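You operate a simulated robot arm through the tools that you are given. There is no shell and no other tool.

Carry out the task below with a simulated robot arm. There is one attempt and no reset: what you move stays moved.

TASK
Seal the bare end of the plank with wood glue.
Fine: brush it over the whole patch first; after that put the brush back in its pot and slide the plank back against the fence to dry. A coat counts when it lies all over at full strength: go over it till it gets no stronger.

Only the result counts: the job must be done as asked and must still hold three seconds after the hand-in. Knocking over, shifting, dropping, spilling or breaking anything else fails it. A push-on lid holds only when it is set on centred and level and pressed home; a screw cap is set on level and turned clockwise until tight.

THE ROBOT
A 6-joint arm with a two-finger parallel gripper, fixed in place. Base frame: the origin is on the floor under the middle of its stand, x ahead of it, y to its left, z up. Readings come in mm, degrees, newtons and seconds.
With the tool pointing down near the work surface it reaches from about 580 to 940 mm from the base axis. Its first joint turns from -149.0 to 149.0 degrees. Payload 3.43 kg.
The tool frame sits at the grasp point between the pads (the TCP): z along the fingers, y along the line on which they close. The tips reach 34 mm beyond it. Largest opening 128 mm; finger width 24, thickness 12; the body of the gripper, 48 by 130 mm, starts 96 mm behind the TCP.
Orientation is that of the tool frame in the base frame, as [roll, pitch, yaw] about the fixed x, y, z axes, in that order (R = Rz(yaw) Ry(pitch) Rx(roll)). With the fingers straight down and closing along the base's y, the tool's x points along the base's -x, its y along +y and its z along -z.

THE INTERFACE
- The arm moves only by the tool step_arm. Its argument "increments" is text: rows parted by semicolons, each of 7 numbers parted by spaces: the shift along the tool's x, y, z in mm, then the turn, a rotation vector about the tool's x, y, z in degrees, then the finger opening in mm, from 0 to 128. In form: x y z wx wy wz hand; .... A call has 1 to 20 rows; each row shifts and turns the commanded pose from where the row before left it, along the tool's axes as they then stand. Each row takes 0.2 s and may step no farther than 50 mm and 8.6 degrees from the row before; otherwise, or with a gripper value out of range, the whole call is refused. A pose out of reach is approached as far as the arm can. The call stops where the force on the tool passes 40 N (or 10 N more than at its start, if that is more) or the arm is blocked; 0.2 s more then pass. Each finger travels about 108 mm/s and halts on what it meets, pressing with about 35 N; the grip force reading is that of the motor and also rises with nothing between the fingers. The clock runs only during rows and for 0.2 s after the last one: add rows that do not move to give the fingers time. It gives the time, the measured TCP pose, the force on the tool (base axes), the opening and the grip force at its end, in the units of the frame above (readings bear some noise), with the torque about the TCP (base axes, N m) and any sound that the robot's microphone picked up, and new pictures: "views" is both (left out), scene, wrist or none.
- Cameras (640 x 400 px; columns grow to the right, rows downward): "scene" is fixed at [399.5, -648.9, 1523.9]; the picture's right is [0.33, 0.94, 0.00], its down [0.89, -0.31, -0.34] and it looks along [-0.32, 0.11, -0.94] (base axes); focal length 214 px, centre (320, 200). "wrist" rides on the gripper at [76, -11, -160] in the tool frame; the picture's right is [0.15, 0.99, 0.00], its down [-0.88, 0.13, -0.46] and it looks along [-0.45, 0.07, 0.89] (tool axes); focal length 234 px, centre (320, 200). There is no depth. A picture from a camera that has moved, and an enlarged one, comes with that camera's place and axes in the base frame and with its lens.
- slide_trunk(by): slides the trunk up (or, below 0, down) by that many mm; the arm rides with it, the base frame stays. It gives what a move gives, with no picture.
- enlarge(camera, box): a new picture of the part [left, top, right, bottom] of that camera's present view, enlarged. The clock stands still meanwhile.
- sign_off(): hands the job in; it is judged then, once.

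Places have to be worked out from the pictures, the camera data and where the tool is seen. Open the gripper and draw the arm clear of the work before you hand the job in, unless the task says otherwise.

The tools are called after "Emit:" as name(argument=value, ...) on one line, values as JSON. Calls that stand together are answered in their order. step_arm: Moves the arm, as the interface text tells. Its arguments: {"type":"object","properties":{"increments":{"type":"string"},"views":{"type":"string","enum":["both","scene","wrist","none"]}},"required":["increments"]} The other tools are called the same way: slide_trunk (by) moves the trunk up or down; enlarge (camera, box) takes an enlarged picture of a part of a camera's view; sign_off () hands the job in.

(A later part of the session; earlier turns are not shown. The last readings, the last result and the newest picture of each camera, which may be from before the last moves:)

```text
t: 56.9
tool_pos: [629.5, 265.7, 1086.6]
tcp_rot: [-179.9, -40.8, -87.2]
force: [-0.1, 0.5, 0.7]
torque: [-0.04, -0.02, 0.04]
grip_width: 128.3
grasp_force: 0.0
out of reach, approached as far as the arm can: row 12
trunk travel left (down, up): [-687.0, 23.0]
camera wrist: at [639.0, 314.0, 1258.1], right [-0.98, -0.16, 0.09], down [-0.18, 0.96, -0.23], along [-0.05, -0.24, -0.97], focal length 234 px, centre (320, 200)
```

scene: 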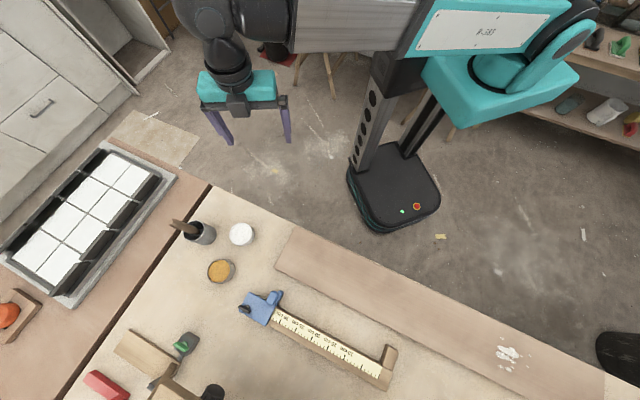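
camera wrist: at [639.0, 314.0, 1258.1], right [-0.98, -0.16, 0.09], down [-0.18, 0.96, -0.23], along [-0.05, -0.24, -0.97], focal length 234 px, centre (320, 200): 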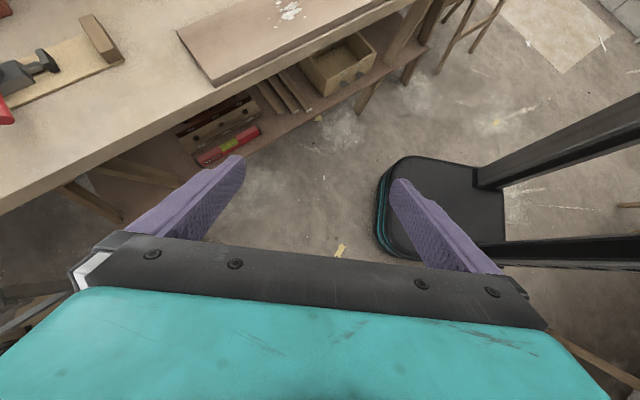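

Emit:
enlarge(camera="wrist", box=[160, 0, 340, 110])

Emit:
enlarge(camera="wrist", box=[165, 20, 235, 90])

Emit:
enlarge(camera="wrist", box=[160, 30, 420, 180])

Emit:
enlarge(camera="wrist", box=[0, 0, 200, 130])

```text
3.56 times, centred on (250, 55) of wrist
camera zoom: at [639.0, 314.0, 1258.1], right [-0.98, -0.16, 0.09], down [-0.18, 0.96, -0.23], along [-0.05, -0.24, -0.97], focal length 833 px, centre (569, 716)
```

zoom: 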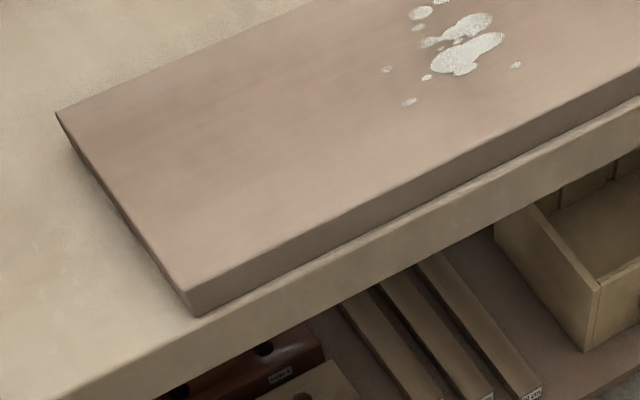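

```text
5.71 times, centred on (200, 55) of wrist
camera zoom: at [639.0, 314.0, 1258.1], right [-0.98, -0.16, 0.09], down [-0.18, 0.96, -0.23], along [-0.05, -0.24, -0.97], focal length 1338 px, centre (1006, 1029)
```

zoom: 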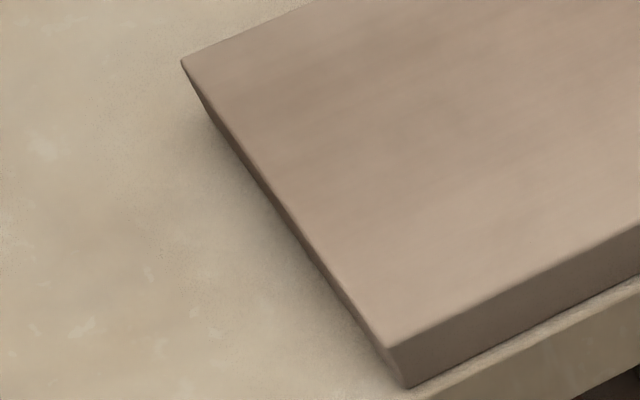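

```text
2.46 times, centred on (290, 105) of wrist
camera zoom: at [639.0, 314.0, 1258.1], right [-0.98, -0.16, 0.09], down [-0.18, 0.96, -0.23], along [-0.05, -0.24, -0.97], focal length 576 px, centre (394, 434)
```

zoom: 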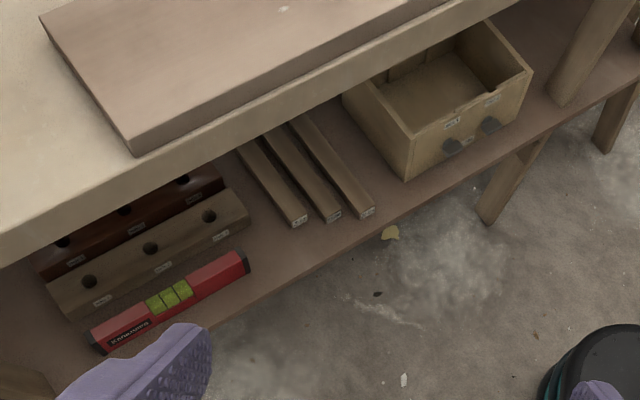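

```text
3.08 times, centred on (100, 65) of wrist
camera zoom: at [639.0, 314.0, 1258.1], right [-0.98, -0.16, 0.09], down [-0.18, 0.96, -0.23], along [-0.05, -0.24, -0.97], focal length 720 px, centre (997, 615)
```

zoom: 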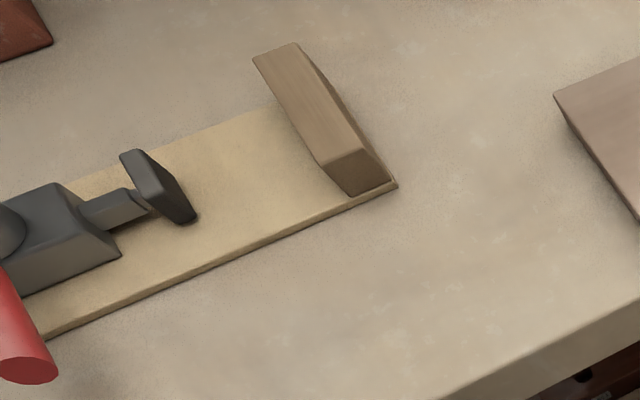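

The plank is uniform at both ends. Before settling on this plank I want a proper look at the near side of the table behind the robot, which the gripper hid last time. I'll untilt and swing there with the tool pointing down.

Emit:
step_arm(increments="0 0 0 0 -8.2 0 128; 0 0 0 0 -8.2 0 128; 0 0 0 0 -8.2 0 128; 0 0 0 0 -8.2 0 128; 0 0 0 0 -8.2 0 128; -44.3 18.5 0 0 0 -4.02 128; -44.3 18.5 0 0 0 -4.02 128; -44.3 18.5 0 0 0 -4.02 128; -44.3 18.5 0 0 0 -4.02 128; -44.3 18.5 0 0 0 -4.02 128; -44.3 18.5 0 0 0 -4.02 128; -44.3 18.5 0 0 0 -4.02 128; -44.3 18.5 0 0 0 -4.02 128; -44.3 18.5 0 0 0 -4.02 128; -44.3 18.5 0 0 0 -4.02 128; -44.3 18.5 0 0 0 -4.02 128; -44.3 18.5 0 0 0 -4.02 128; -44.3 18.5 0 0 0 -4.02 128; -44.3 18.5 0 0 0 -4.02 128; -44.3 18.5 0 0 0 -4.02 128", views="wrist")

Emit:
step_arm(increments="0 0 0 0 0 -8.4 128; 0 0 0 0 0 -8.4 128; 0 0 0 0 0 -8.4 128; 0 0 0 0 0 -8.4 128; 0 0 0 0 0 -8.4 128; 0 0 0 0 0 -8.4 128; 0 0 0 0 0 -8.4 128; 0 0 0 0 0 -8.4 128", views="wrist")

```text
t: 61.1
tool_pos: [76.8, 676.0, 1088.6]
tcp_rot: [-179.9, 0.2, -27.1]
force: [-0.2, -0.7, -0.9]
torque: [-0.03, -0.04, 0.01]
grip_width: 128.3
grasp_force: 0.1
trunk travel left (down, up): [-687.0, 23.0]
camera wrist: at [151.0, 651.2, 1249.2], right [-0.32, -0.95, 0.0], down [-0.84, 0.28, 0.46], along [-0.43, 0.15, -0.89], focal length 234 px, centre (320, 200)
```

wrist: 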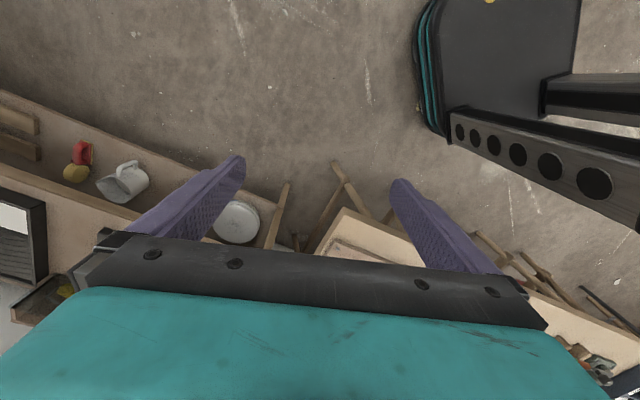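

```text
t: 62.9
tool_pos: [77.8, 676.7, 1089.8]
tcp_rot: [-179.9, 0.1, 40.2]
force: [-0.3, -0.4, 0.2]
torque: [0.0, 0.03, -0.01]
grip_width: 127.9
grasp_force: 0.1
trunk travel left (down, up): [-687.0, 23.0]
camera wrist: at [130.2, 733.6, 1249.7], right [0.75, -0.66, 0.0], down [-0.59, -0.67, 0.46], along [-0.3, -0.34, -0.89], focal length 234 px, centre (320, 200)
```

wrist: 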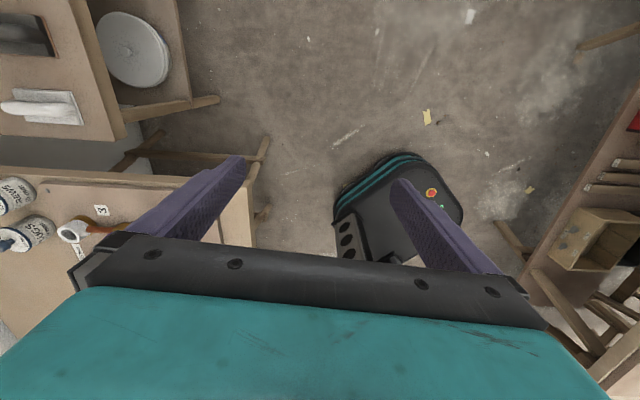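

That table holds only a valve board and other unrelated items. So the long plank on the first bench must be the one; I'll swing back to study it, and the measuring bar behind it which may be the fence.

Emit:
step_arm(increments="31.6 36.2 0 0 0 4.02 128; 31.6 36.2 0 0 0 4.02 128; 31.6 36.2 0 0 0 4.02 128; 31.6 36.2 0 0 0 4.02 128; 31.6 36.2 0 0 0 4.02 128; 31.6 36.2 0 0 0 4.02 128; 31.6 36.2 0 0 0 4.02 128; 31.6 36.2 0 0 0 4.02 128; 31.6 36.2 0 0 0 4.02 128; 31.6 36.2 0 0 0 4.02 128; 31.6 36.2 0 0 0 4.02 128; 31.6 36.2 0 0 0 4.02 128; 31.6 36.2 0 0 0 4.02 128; 31.6 36.2 0 0 0 4.02 128; 31.6 36.2 0 0 0 4.02 128; 31.6 36.2 0 0 0 4.02 128; 31.6 36.2 0 0 0 4.02 128; 31.6 36.2 0 0 0 4.02 128; 31.6 36.2 0 0 0 4.02 128; 31.6 36.2 0 0 0 4.02 128", views="none")

Emit:
step_arm(increments="31.6 36.2 0 0 0 4.02 128; 31.6 36.2 0 0 0 4.02 128; 31.6 36.2 0 0 0 4.02 128; 31.6 36.2 0 0 0 4.02 128; 31.6 36.2 0 0 0 4.02 128; 31.6 36.2 0 0 0 4.02 128; 31.6 36.2 0 0 0 4.02 128; 31.6 36.2 0 0 0 4.02 128; 31.6 36.2 0 0 0 4.02 128; 31.6 36.2 0 0 0 4.02 128; 31.6 36.2 0 0 0 4.02 128; 0 0 0 0 8 0 128; 0 0 0 0 8 0 128; 0 0 0 0 8 0 128; 0 0 0 0 8 0 128", views="both")

```text
t: 67.1
tool_pos: [680.7, 28.6, 1087.1]
tcp_rot: [179.8, 0.2, -40.4]
force: [0.8, 0.8, 0.0]
torque: [0.03, 0.01, 0.0]
grip_width: 128.2
grasp_force: 0.0
trunk travel left (down, up): [-687.0, 23.0]
```

```text
t: 70.3
tool_pos: [510.0, -458.0, 1086.8]
tcp_rot: [179.7, -32.0, -84.6]
force: [-1.0, 1.2, -0.2]
torque: [0.01, -0.02, 0.03]
grip_width: 127.7
grasp_force: 0.1
trunk travel left (down, up): [-687.0, 23.0]
camera wrist: at [520.4, -435.6, 1262.3], right [-0.97, -0.22, 0.08], down [-0.22, 0.97, -0.08], along [-0.06, -0.1, -0.99], focal length 234 px, centre (320, 200)
```

scene: 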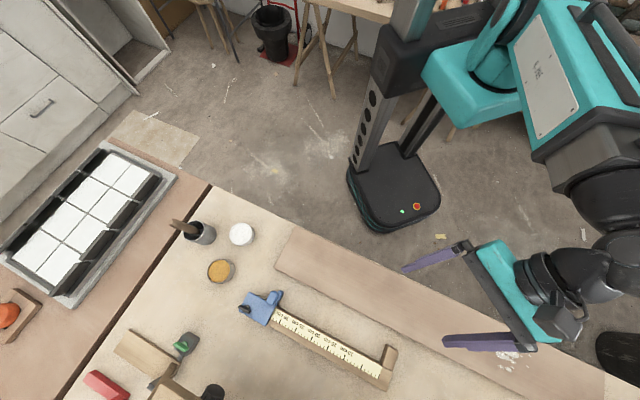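
wrist: 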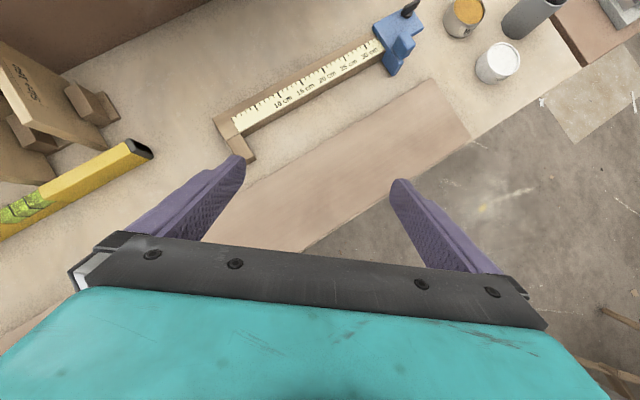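

Emit:
enlarge(camera="wrist", box=[200, 0, 440, 170])

Emit:
enlarge(camera="wrist", box=[360, 0, 440, 80])

Emit:
enlarge(camera="wrist", box=[200, 90, 270, 170])

Emit:
enlarge(camera="wrist", box=[400, 60, 490, 160])

```text
2.35 times, centred on (320, 85) of wrist
camera zoom: at [520.4, -435.6, 1262.3], right [-0.97, -0.22, 0.08], down [-0.22, 0.97, -0.08], along [-0.06, -0.1, -0.99], focal length 551 px, centre (320, 471)
```

zoom: 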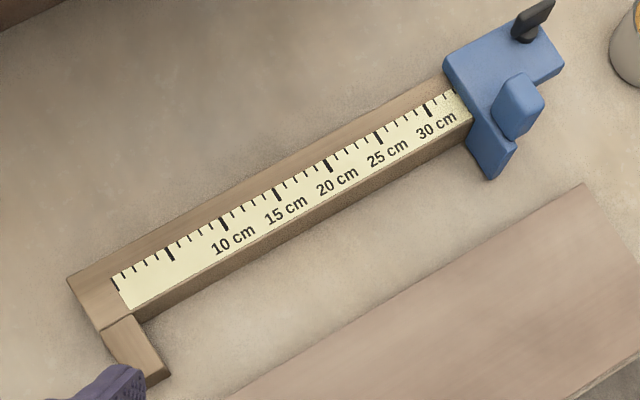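

```text
5.00 times, centred on (400, 40) of wrist
camera zoom: at [520.4, -435.6, 1262.3], right [-0.97, -0.22, 0.08], down [-0.22, 0.97, -0.08], along [-0.06, -0.1, -0.99], focal length 1171 px, centre (-80, 1000)
```

zoom: 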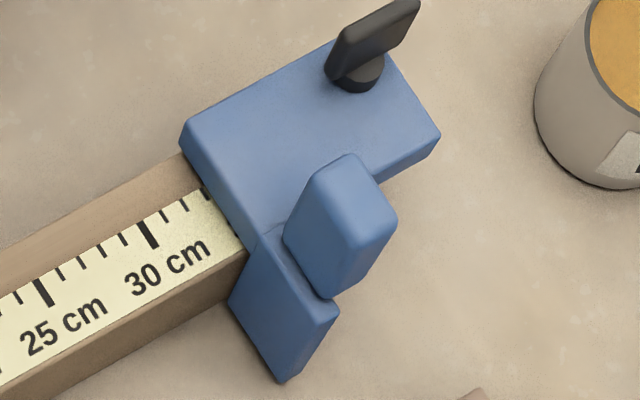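

```text
5.00 times, centred on (235, 130) of wrist
camera zoom: at [520.4, -435.6, 1262.3], right [-0.97, -0.22, 0.08], down [-0.22, 0.97, -0.08], along [-0.06, -0.1, -0.99], focal length 1171 px, centre (745, 550)
```

zoom: 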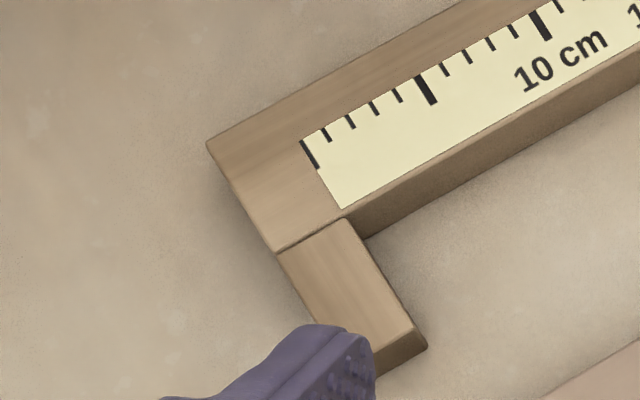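

```text
4.00 times, centred on (445, 110) of wrist
camera zoom: at [520.4, -435.6, 1262.3], right [-0.97, -0.22, 0.08], down [-0.22, 0.97, -0.08], along [-0.06, -0.1, -0.99], focal length 937 px, centre (-180, 560)
```

zoom: 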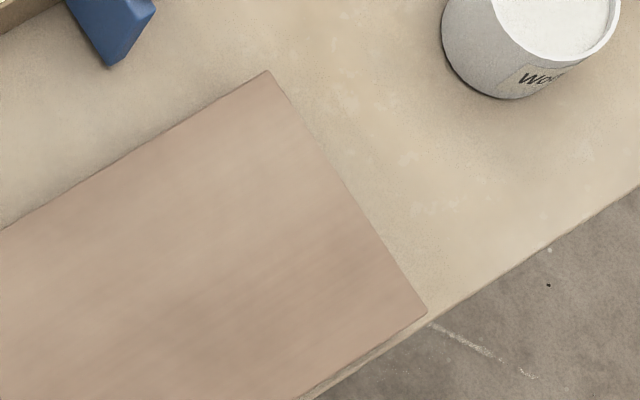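

The bar is a stop fence with a scale, a fixed end block and a blue sliding stop; it lies just behind the plank. To calibrate heights I'll close the fingers and move above the plank's left end, then descend carefully to touch it.

Emit:
step_arm(increments="0 0 0 0 -8 0 0; 0 0 0 0 -8 0 0; 0 0 0 0 -8 0 0; 0 0 0 0 -8 0 0; 33.7 34.1 0 0 0 0 0; 33.7 34.1 0 0 0 0 0; 33.7 34.1 0 0 0 0 0; 33.7 34.1 0 0 0 0 0; 33.7 34.1 0 0 0 0 0; 0 0 50 0 0 0 0; 0 0 50 0 0 0 0; 0 0 50 0 0 0 0; 0 0 37 0 0 0 0", views="both")

```text
t: 73.1
tool_pos: [354.9, -642.2, 899.9]
tcp_rot: [179.8, 0.2, -84.6]
force: [0.3, -0.6, -0.7]
torque: [0.0, 0.01, -0.03]
grip_width: 0.0
grasp_force: 32.8
trunk travel left (down, up): [-687.0, 23.0]
camera wrist: at [375.2, -716.2, 1059.9], right [-0.97, -0.24, 0.0], down [-0.21, 0.86, 0.46], along [-0.11, 0.44, -0.89], focal length 234 px, centre (320, 200)
```

scene: 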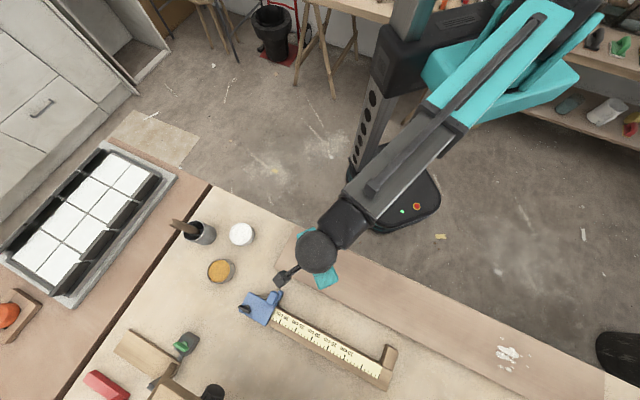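
wrist: 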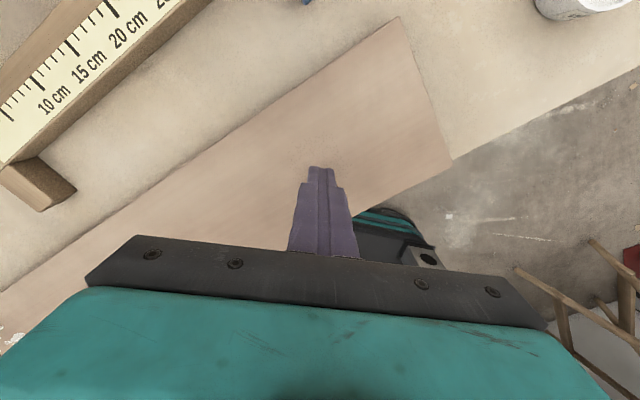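

The fingertip is above the plank (tip at about z = 866). I'll descend slowly in small steps to find the surface.

Emit:
step_arm(increments="0 0 3 0 0 0 0; 0 0 3 0 0 0 0; 0 0 3 0 0 0 0; 0 0 3 0 0 0 0; 0 0 3 0 0 0 0; 0 0 3 0 0 0 0; 0 0 3 0 0 0 0; 0 0 3 0 0 0 0", views="wrist")

```text
t: 74.9
tool_pos: [354.5, -640.6, 875.9]
tcp_rot: [179.9, 0.1, -84.6]
force: [-0.1, -0.3, 0.6]
torque: [-0.01, -0.03, 0.0]
grip_width: 0.4
grasp_force: 32.9
trunk travel left (down, up): [-687.0, 23.0]
camera wrist: at [374.9, -715.4, 1035.9], right [-0.97, -0.24, 0.0], down [-0.21, 0.86, 0.46], along [-0.11, 0.44, -0.89], focal length 234 px, centre (320, 200)
```

wrist: 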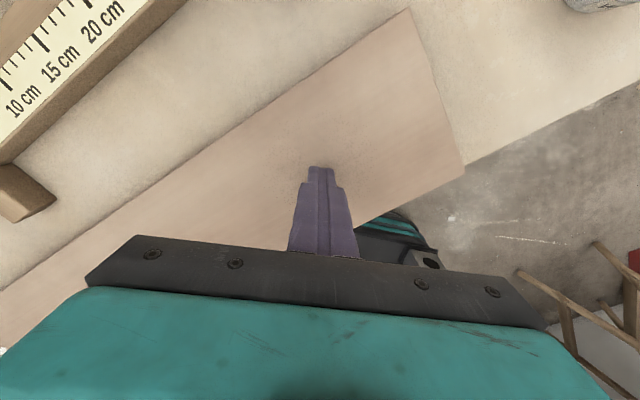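

Tip at about z = 842 with no contact. I'll continue in 2 mm steps.

Emit:
step_arm(increments="0 0 2 0 0 0 0; 0 0 2 0 0 0 0; 0 0 2 0 0 0 0; 0 0 2 0 0 0 0; 0 0 2 0 0 0 0", views="none")

Emit:
step_arm(increments="0 0 2 0 0 0 0; 0 0 2 0 0 0 0; 0 0 2 0 0 0 0; 0 0 2 0 0 0 0; 0 0 2 0 0 0 0", views="wrist")

```text
t: 76.1
tool_pos: [355.8, -641.0, 865.1]
tcp_rot: [179.7, 0.1, -84.6]
force: [-0.4, 0.4, -1.0]
torque: [-0.01, 0.01, -0.02]
grip_width: 0.1
grasp_force: 32.9
trunk travel left (down, up): [-687.0, 23.0]
```

```text
t: 77.3
tool_pos: [355.6, -640.5, 857.0]
tcp_rot: [179.9, 0.0, -84.5]
force: [0.7, -0.9, 17.2]
torque: [0.12, -0.06, -0.01]
grip_width: 0.0
grasp_force: 32.9
trunk travel left (down, up): [-687.0, 23.0]
camera wrist: at [374.5, -714.8, 1018.2], right [-0.97, -0.24, 0.0], down [-0.21, 0.86, 0.46], along [-0.11, 0.44, -0.89], focal length 234 px, centre (320, 200)
```

wrist: 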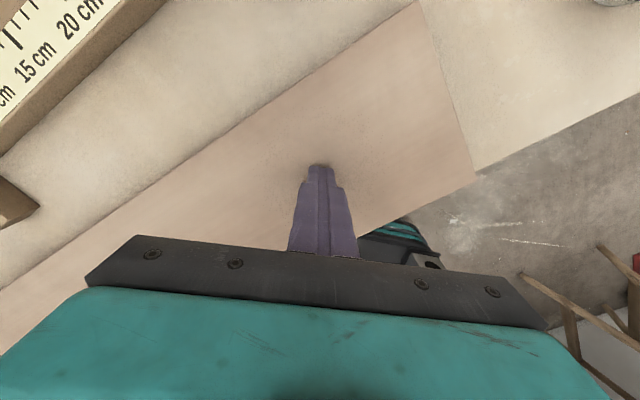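

Contact at TCP z ≈ 857, so the plank's top is at z ≈ 823. Now I'll raise up and move toward the brush pot with the fingers open, to measure it from close by.

Emit:
step_arm(increments="0 0 -47 0 0 0 60; 0 0 -47 0 0 0 128; 0 0 -47 0 0 0 128; 0 0 -47 0 0 0 128; 0 0 -47 0 0 0 128; 37.35 29.3 0 0 0 0 128; 37.35 29.3 0 0 0 0 128; 37.35 29.3 0 0 0 0 128; 37.35 29.3 0 0 0 0 128; 37.35 29.3 0 0 0 0 128; 0 0 0 0 0 8.5 128; 0 0 0 0 0 8.5 128; 0 0 0 0 0 8.5 128; 0 0 0 0 0 8.5 128; 0 0 0 0 0 8.5 128; 0 0 0 0 0 8.5 128; 0 0 0 0 0 8.5 128; 0 0 0 0 0 8.5 128; 0 0 0 0 0 8.5 128", views="both")

```text
t: 81.3
tool_pos: [232.0, -839.9, 1090.9]
tcp_rot: [179.8, -0.2, -161.2]
force: [0.0, 0.1, 0.1]
torque: [0.0, 0.05, -0.01]
grip_width: 127.8
grasp_force: 0.1
out of reach, approached as far as the arm can: row 10
trunk travel left (down, up): [-687.0, 23.0]
camera wrist: at [165.4, -875.4, 1251.1], right [-0.46, 0.89, 0.0], down [0.79, 0.41, 0.45], along [0.4, 0.21, -0.89], focal length 234 px, centre (320, 200)
```

scene: 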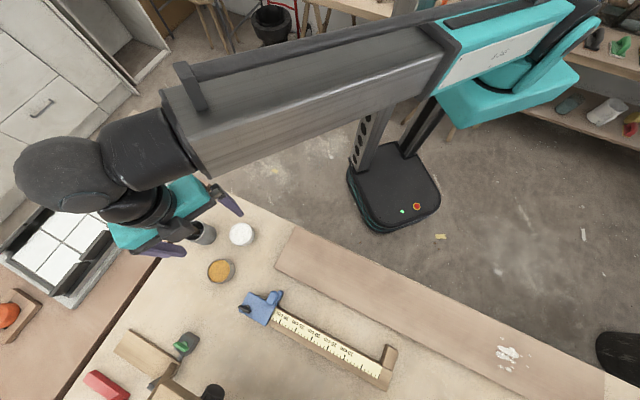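
wrist: 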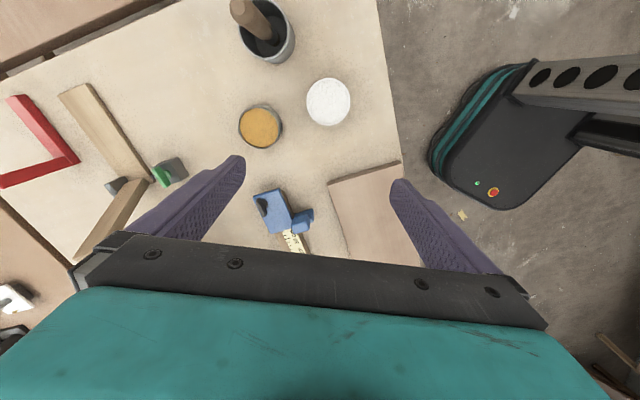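

The arm is near full stretch here (r ≈ 871 at this height), so the pot must be reached with the tool tilted outward. First I'll measure the pot, brush and cans from this close view.

Emit:
enlarge(camera="wrist", box=[220, 0, 316, 70])

Emit:
enlarge(camera="wrist", box=[230, 70, 360, 160])

Emit:
enlarge(camera="wrist", box=[240, 150, 420, 270])

```text
5.71 times, centred on (268, 35) of wrist
camera zoom: at [165.4, -875.4, 1251.1], right [-0.46, 0.89, 0.0], down [0.79, 0.41, 0.45], along [0.4, 0.21, -0.89], focal length 1338 px, centre (617, 1143)
```

zoom: 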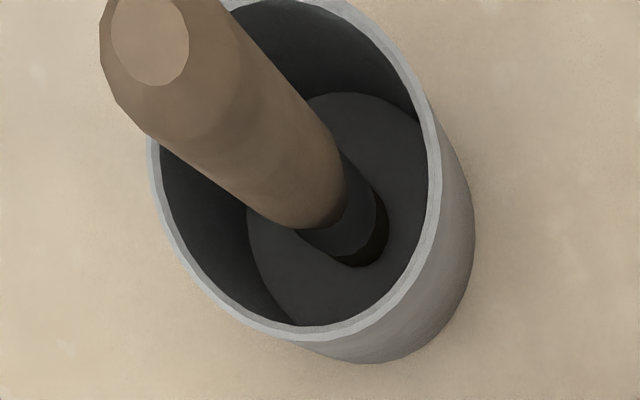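

```text
4.44 times, centred on (295, 115) of wrist
camera zoom: at [165.4, -875.4, 1251.1], right [-0.46, 0.89, 0.0], down [0.79, 0.41, 0.45], along [0.4, 0.21, -0.89], focal length 1041 px, centre (431, 578)
```

zoom: 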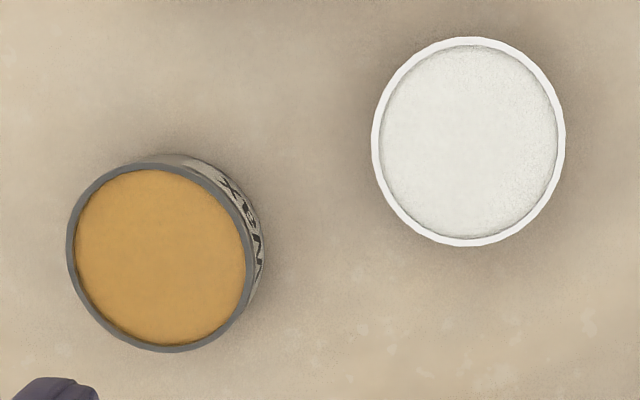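

```text
3.33 times, centred on (330, 210) of wrist
camera zoom: at [165.4, -875.4, 1251.1], right [-0.46, 0.89, 0.0], down [0.79, 0.41, 0.45], along [0.4, 0.21, -0.89], focal length 781 px, centre (287, 167)
```

zoom: 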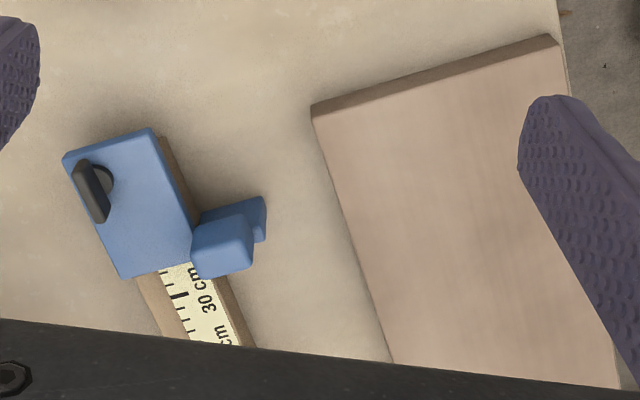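

The brush stands vertically at about (147, −966): handle top z ≈ 985, pot rim z ≈ 880. I'll turn the gripper so it can tilt outward, tilt 35° and move to a pre-grasp point up-slope from the handle.

Emit:
step_arm(increments="0 0 0 0 0 -8.1 128; 0 0 0 0 0 -8.1 128; 0 0 0 0 0 -8.1 128; 0 0 0 0 0 -8.1 128; 0 0 0 0 0 -8.1 128; 0 0 0 0 0 -8.1 128; 0 0 0 0 0 -8.1 128; 0 0 0 0 0 -8.3 128; 0 0 0 0 7 0 128; 0 0 0 0 7 0 128; 0 0 0 0 7 0 128; 0 0 0 0 7 0 128; 0 0 0 0 7 0 128; 13.1 35.4 23.2 0 0 0 128; 13.1 35.4 23.2 0 0 0 128", views="both")

```text
t: 84.5
tool_pos: [155.9, -880.4, 1068.0]
tcp_rot: [179.7, -35.0, -96.0]
force: [0.1, -0.1, 0.3]
torque: [0.0, -0.01, -0.01]
grip_width: 128.0
grasp_force: 0.1
trunk travel left (down, up): [-687.0, 23.0]
camera wrist: at [171.9, -852.2, 1242.5], right [-1.0, -0.02, 0.09], down [-0.03, 0.99, -0.13], along [-0.08, -0.13, -0.99], focal length 234 px, centre (320, 200)
```

scene: 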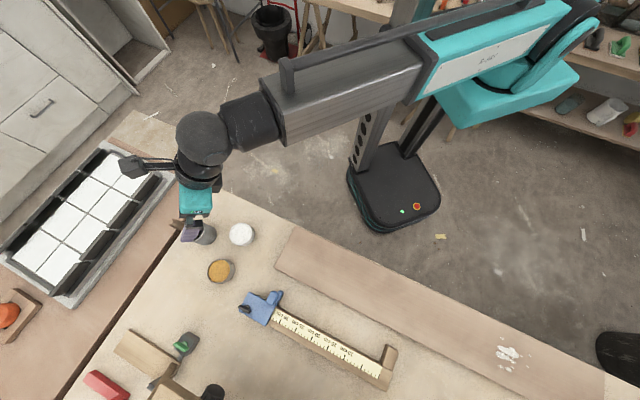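
wrist: 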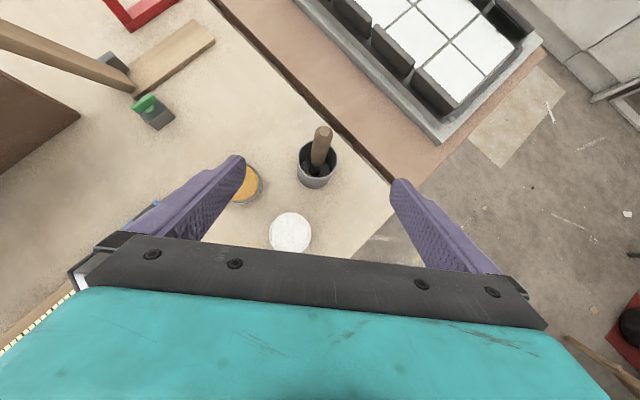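

Reachable, and the handle sits between the open fingers in view. I'll zoom to refine the handle position.

Emit:
enlarge(camera="wrist", box=[270, 110, 370, 200])

```text
4.44 times, centred on (320, 155) of wrist
camera zoom: at [171.9, -852.2, 1242.5], right [-1.0, -0.02, 0.09], down [-0.03, 0.99, -0.13], along [-0.08, -0.13, -0.99], focal length 1041 px, centre (320, 400)
```

zoom: 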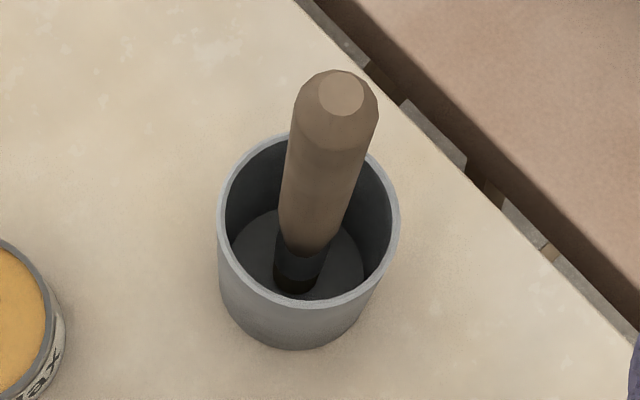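

The handle at grip height is at about (147, −965). I'll advance along the tool axis in two stages, checking alignment before closing.

Emit:
step_arm(increments="-0.3 -0.1 40 0 0 0 128; -0.3 -0.1 40 0 0 0 128; -0.3 -0.1 30 0 0 0 128", views="both")

```text
t: 85.3
tool_pos: [149.8, -944.6, 979.1]
tcp_rot: [179.8, -34.9, -96.0]
force: [0.2, -0.1, 0.9]
torque: [-0.01, -0.02, -0.01]
grip_width: 127.7
grasp_force: 0.1
trunk travel left (down, up): [-687.0, 23.0]
camera wrist: at [165.1, -915.9, 1152.9], right [-1.0, -0.01, 0.09], down [-0.03, 0.99, -0.13], along [-0.09, -0.13, -0.99], focal length 234 px, centre (320, 200)
```

scene: 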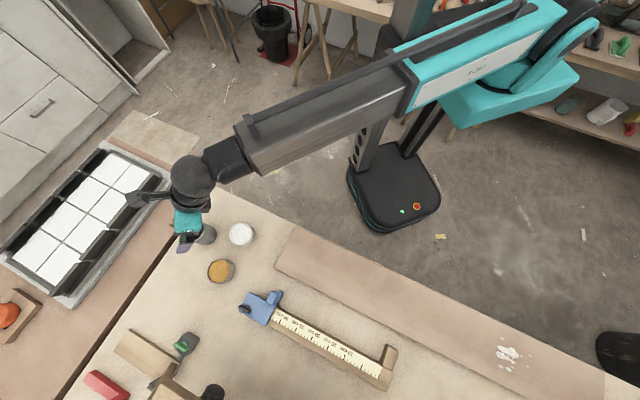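
wrist: 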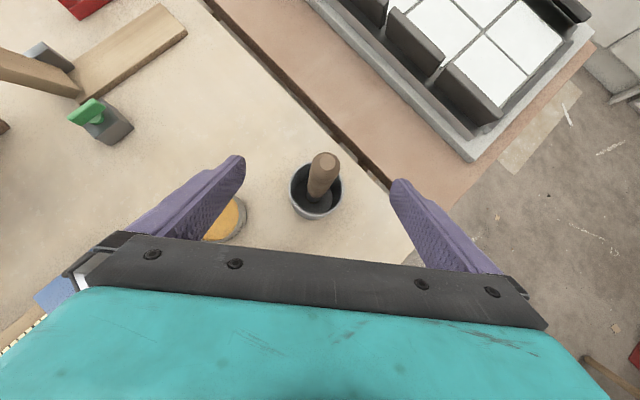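

Well centred. Final advance of 40 mm, then close gently and let the grip settle.

Emit:
step_arm(increments="0 0 20 0 0 0 128; 0 0 20 0 0 0 128; 0 0 0 0 0 0 60; 0 0 0 0 0 0 30; 0 0 0 0 0 0 10; 0 0 0 0 0 0 10; 0 0 0 0 0 0 10", views="both")

```text
t: 86.9
tool_pos: [147.9, -965.6, 943.8]
tcp_rot: [179.7, -34.9, -95.9]
force: [0.0, -0.5, -0.2]
torque: [-0.01, -0.02, -0.04]
grip_width: 21.3
grasp_force: 35.5
trunk travel left (down, up): [-687.0, 23.0]
camera wrist: at [162.6, -937.9, 1119.5], right [-1.0, -0.01, 0.09], down [-0.03, 0.99, -0.13], along [-0.09, -0.13, -0.99], focal length 234 px, centre (320, 200)
```

scene: 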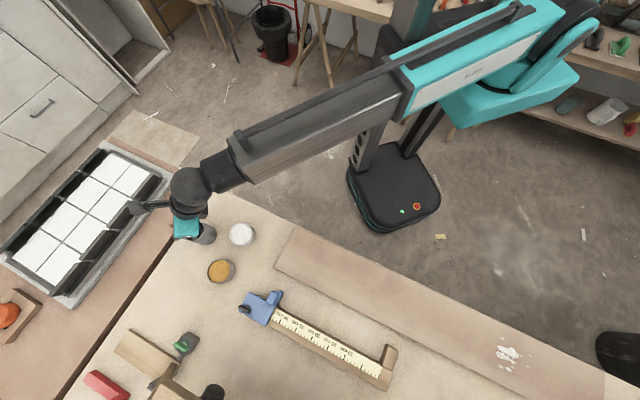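
wrist: 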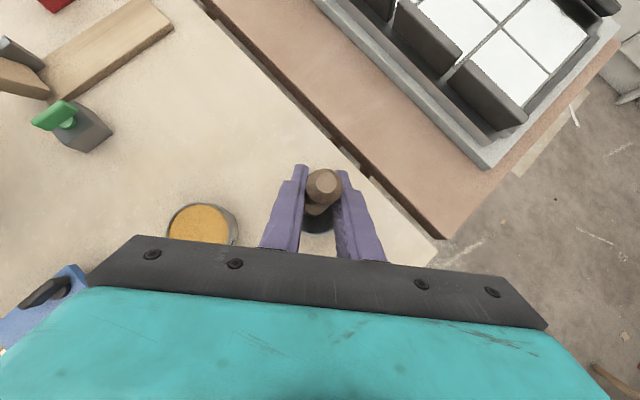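

The handle is gripped (21 mm wide). I'll lift straight up a little and check.

Emit:
step_arm(increments="11.5 0 -16.4 0 0 0 10; 11.5 0 -16.4 0 0 0 10; 11.5 0 -16.4 0 0 0 10", views="wrist")

```text
t: 87.7
tool_pos: [146.3, -965.3, 1005.3]
tcp_rot: [179.7, -34.9, -95.9]
force: [-0.4, -0.3, 0.1]
torque: [-0.01, 0.01, 0.01]
grip_width: 21.2
grasp_force: 35.2
trunk travel left (down, up): [-687.0, 23.0]
camera wrist: at [163.3, -937.5, 1179.3], right [-1.0, -0.01, 0.09], down [-0.03, 0.99, -0.13], along [-0.08, -0.13, -0.99], focal length 234 px, centre (320, 200)
```

wrist: 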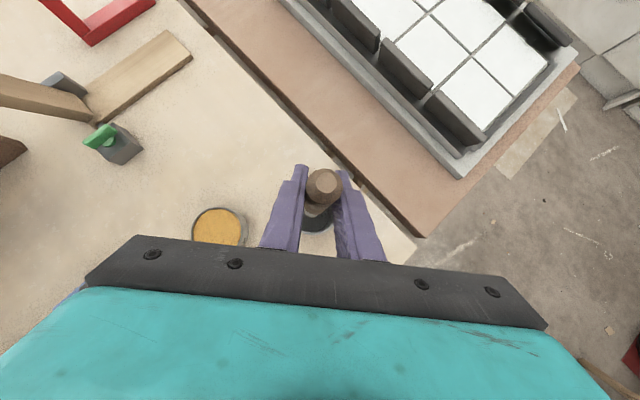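

The brush is coming up. I'll lift another 48 mm to clear the rim, watching for reach limits.

Emit:
step_arm(increments="9.2 0 -13.1 0 0 0 10; 9.2 0 -13.1 0 0 0 10; 9.2 0 -13.1 0 0 0 10", views="both")

```text
t: 88.5
tool_pos: [149.0, -965.2, 1053.8]
tcp_rot: [179.6, -34.9, -95.9]
force: [0.0, -1.4, -0.1]
torque: [0.0, -0.01, 0.0]
grip_width: 21.4
grasp_force: 34.8
trunk travel left (down, up): [-687.0, 23.0]
camera wrist: at [163.6, -937.9, 1227.4], right [-1.0, -0.01, 0.09], down [-0.03, 0.99, -0.13], along [-0.09, -0.13, -0.99], focal length 234 px, centre (320, 200)
```

scene: 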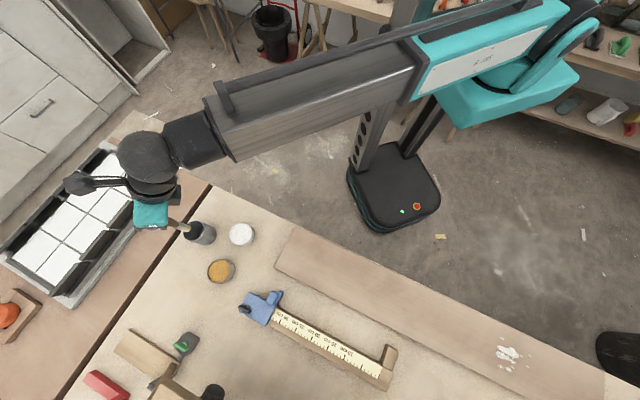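
wrist: 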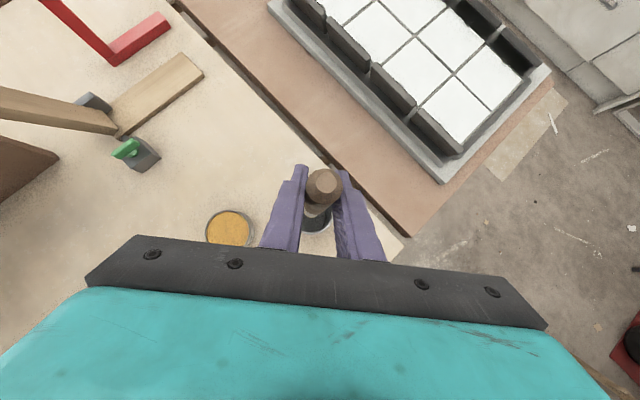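

Emit:
enlarge(camera="scene", box=[130, 190, 250, 265])

Emit:
enlarge(camera="wrist", box=[270, 150, 370, 250])

```text
5.33 times, centred on (190, 228) of scene
camera zoom: at [399.5, -648.9, 1523.9], right [0.33, 0.94, 0.0], down [0.89, -0.31, -0.34], along [-0.32, 0.11, -0.94], focal length 1144 px, centre (1013, 53)
```

zoom: 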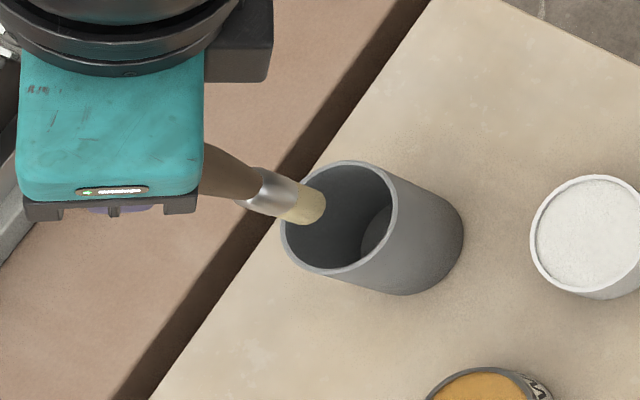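

```text
4.00 times, centred on (320, 200) of wrist
camera zoom: at [163.6, -937.9, 1227.4], right [-1.0, -0.01, 0.09], down [-0.03, 0.99, -0.13], along [-0.09, -0.13, -0.99], focal length 937 px, centre (320, 200)
```

zoom: 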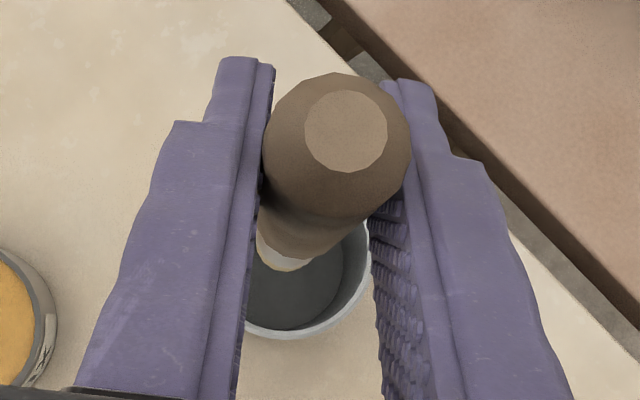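

The brush is out: round bristles (~15 mm) whose tip is about 142 mm straight below the TCP. I'll carry it over the wood-glue can at (186, −848), staying above everything.

Emit:
step_arm(increments="-32.8 -8.3 -22.9 0 0 0 10; -32.8 -8.3 -22.9 0 0 0 10; -32.8 -8.3 -22.9 0 0 0 10", views="both")

Emit:
enlarge(camera="scene", box=[160, 190, 300, 280])

Emit:
enlarge(camera="wrist", box=[270, 150, 370, 250])

```text
t: 89.3
tool_pos: [185.6, -848.2, 1053.3]
tcp_rot: [179.7, -35.0, -95.8]
force: [-1.0, 0.8, -0.4]
torque: [-0.02, -0.04, -0.01]
grip_width: 21.4
grasp_force: 35.2
trunk travel left (down, up): [-687.0, 23.0]
camera wrist: at [201.3, -820.6, 1227.8], right [-1.0, -0.01, 0.09], down [-0.03, 0.99, -0.13], along [-0.09, -0.13, -0.99], focal length 234 px, centre (320, 200)
```

scene: 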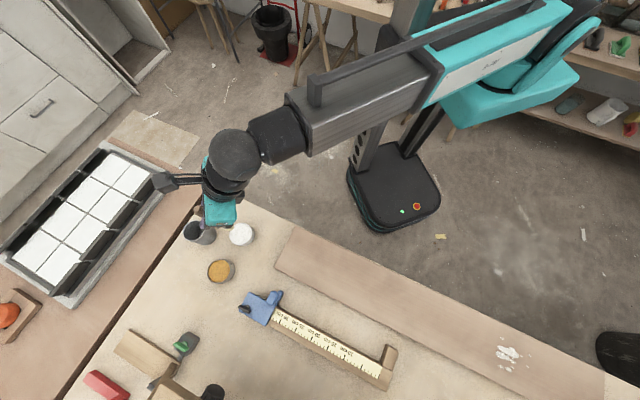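
wrist: 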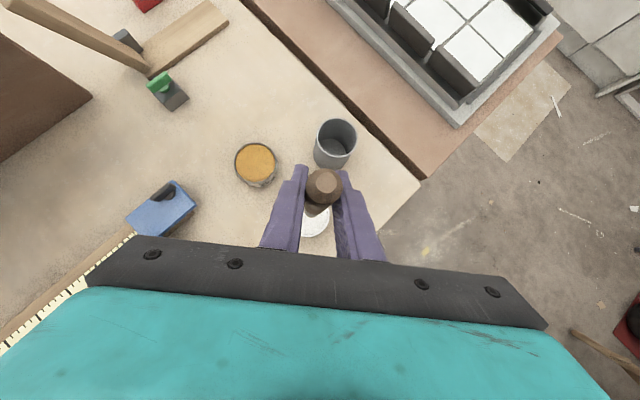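

```text
4.44 times, centred on (230, 235) of scene
camera zoom: at [399.5, -648.9, 1523.9], right [0.33, 0.94, 0.0], down [0.89, -0.31, -0.34], along [-0.32, 0.11, -0.94], focal length 953 px, centre (720, 44)
```

zoom: 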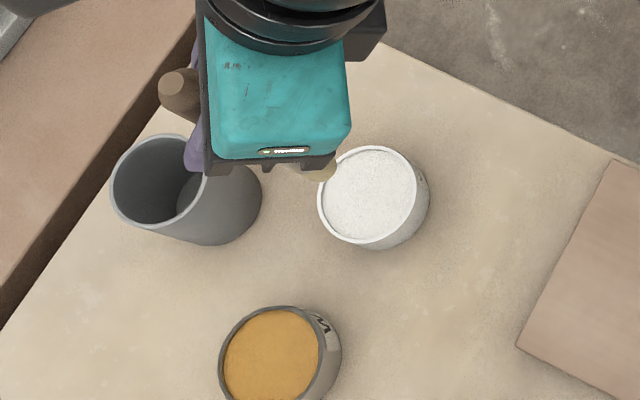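

```text
4.00 times, centred on (320, 200) of wrist
camera zoom: at [201.3, -820.6, 1227.8], right [-1.0, -0.01, 0.09], down [-0.03, 0.99, -0.13], along [-0.09, -0.13, -0.99], focal length 937 px, centre (320, 200)
```

zoom: 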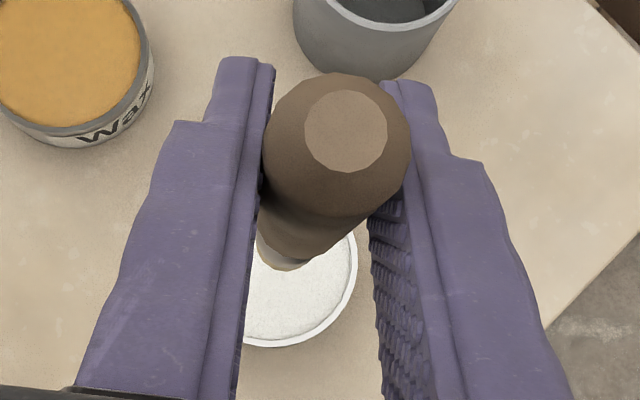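

The can's centre is within 3 mm of the brush axis. I'll lower the brush into the glue, slowly at the end.

Emit:
step_arm(increments="-22.9 0 32.8 0 0 0 10; -22.9 0 32.8 0 0 0 10; -2.9 0 4.1 0 0 0 10; -2.9 0 4.1 0 0 0 10; -2.9 0 4.1 0 0 0 10", views="both")

Emit:
enlarge(camera="wrist", box=[270, 150, 370, 250])

Emit:
enlarge(camera="scene", box=[180, 190, 280, 270])

```text
t: 90.5
tool_pos: [184.1, -847.4, 961.7]
tcp_rot: [179.9, -35.4, -96.0]
force: [0.3, -0.8, 36.0]
torque: [-0.03, 0.07, 0.0]
grip_width: 21.4
grasp_force: 35.1
trunk travel left (down, up): [-687.0, 23.0]
camera wrist: at [199.7, -818.8, 1136.7], right [-1.0, -0.01, 0.09], down [-0.03, 0.99, -0.14], along [-0.08, -0.14, -0.99], focal length 234 px, centre (320, 200)
```

scene: 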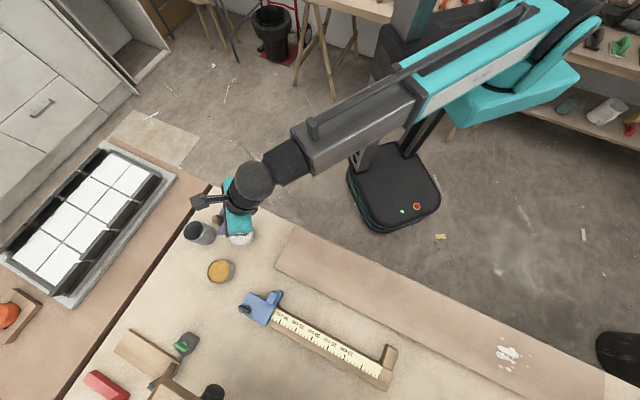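
wrist: 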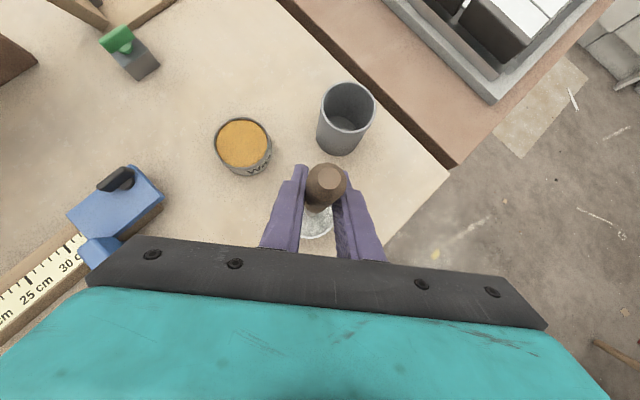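

```text
4.00 times, centred on (320, 200) of wrist
camera zoom: at [199.7, -818.8, 1136.7], right [-1.0, -0.01, 0.09], down [-0.03, 0.99, -0.14], along [-0.08, -0.14, -0.99], focal length 937 px, centre (320, 200)
```

zoom: 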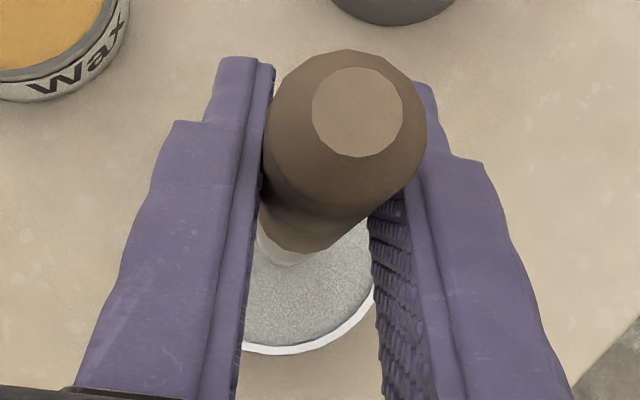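

```text
5.00 times, centred on (230, 230) of scene
camera zoom: at [399.5, -648.9, 1523.9], right [0.33, 0.94, 0.0], down [0.89, -0.31, -0.34], along [-0.32, 0.11, -0.94], focal length 1072 px, centre (770, 50)
```

zoom: 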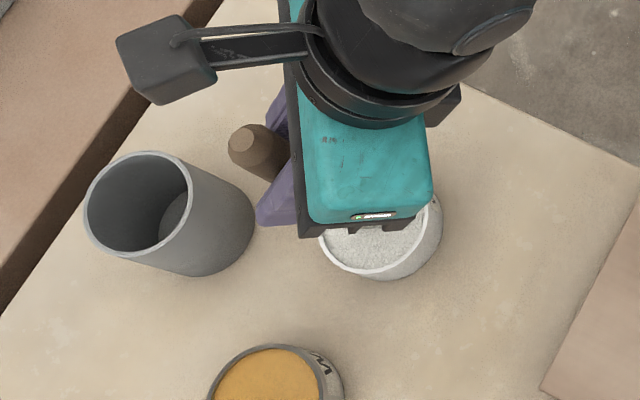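

The tip met resistance (36 N up) at about z ≈ 820, so it is on the glue's body. I'll ease off and lift to see whether the bristles are loaded with glue.

Emit:
step_arm(increments="2.3 0 -3.3 0 0 0 10; 0 0 0 0 0 0 10; 22.9 0 -32.8 0 0 0 10; 11.5 0 -16.4 0 0 0 10", views="both")

Emit:
enlarge(camera="wrist", box=[270, 150, 370, 250])

Emit:
enlarge(camera="scene", box=[180, 190, 280, 270])

```text
t: 91.5
tool_pos: [184.3, -848.8, 1020.1]
tcp_rot: [179.6, -34.8, -95.9]
force: [0.0, -0.1, 0.0]
torque: [-0.02, -0.01, 0.04]
grip_width: 21.3
grasp_force: 34.9
trunk travel left (down, up): [-687.0, 23.0]
camera wrist: at [200.6, -821.3, 1195.3], right [-1.0, -0.01, 0.09], down [-0.03, 0.99, -0.13], along [-0.09, -0.13, -0.99], focal length 234 px, centre (320, 200)
```

scene: 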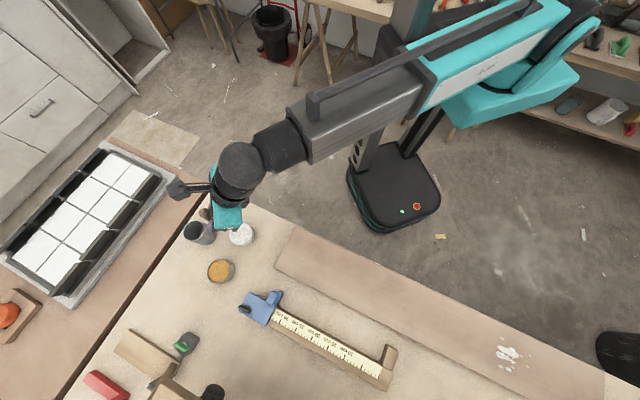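
wrist: 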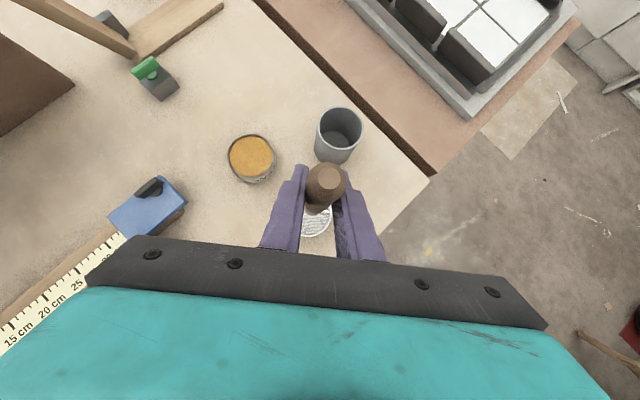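

```text
4.00 times, centred on (320, 200) of wrist
camera zoom: at [200.6, -821.3, 1195.3], right [-1.0, -0.01, 0.09], down [-0.03, 0.99, -0.13], along [-0.09, -0.13, -0.99], focal length 937 px, centre (320, 200)
```

zoom: 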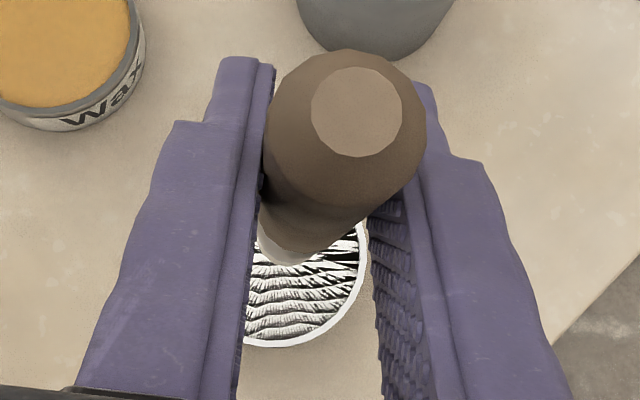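

```text
5.00 times, centred on (230, 230) of scene
camera zoom: at [399.5, -648.9, 1523.9], right [0.33, 0.94, 0.0], down [0.89, -0.31, -0.34], along [-0.32, 0.11, -0.94], focal length 1072 px, centre (770, 50)
```

zoom: 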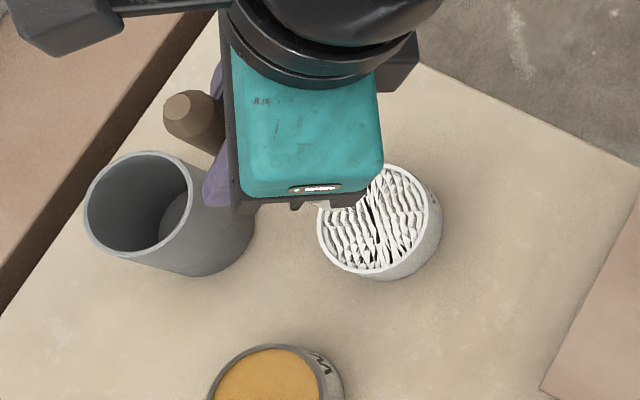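

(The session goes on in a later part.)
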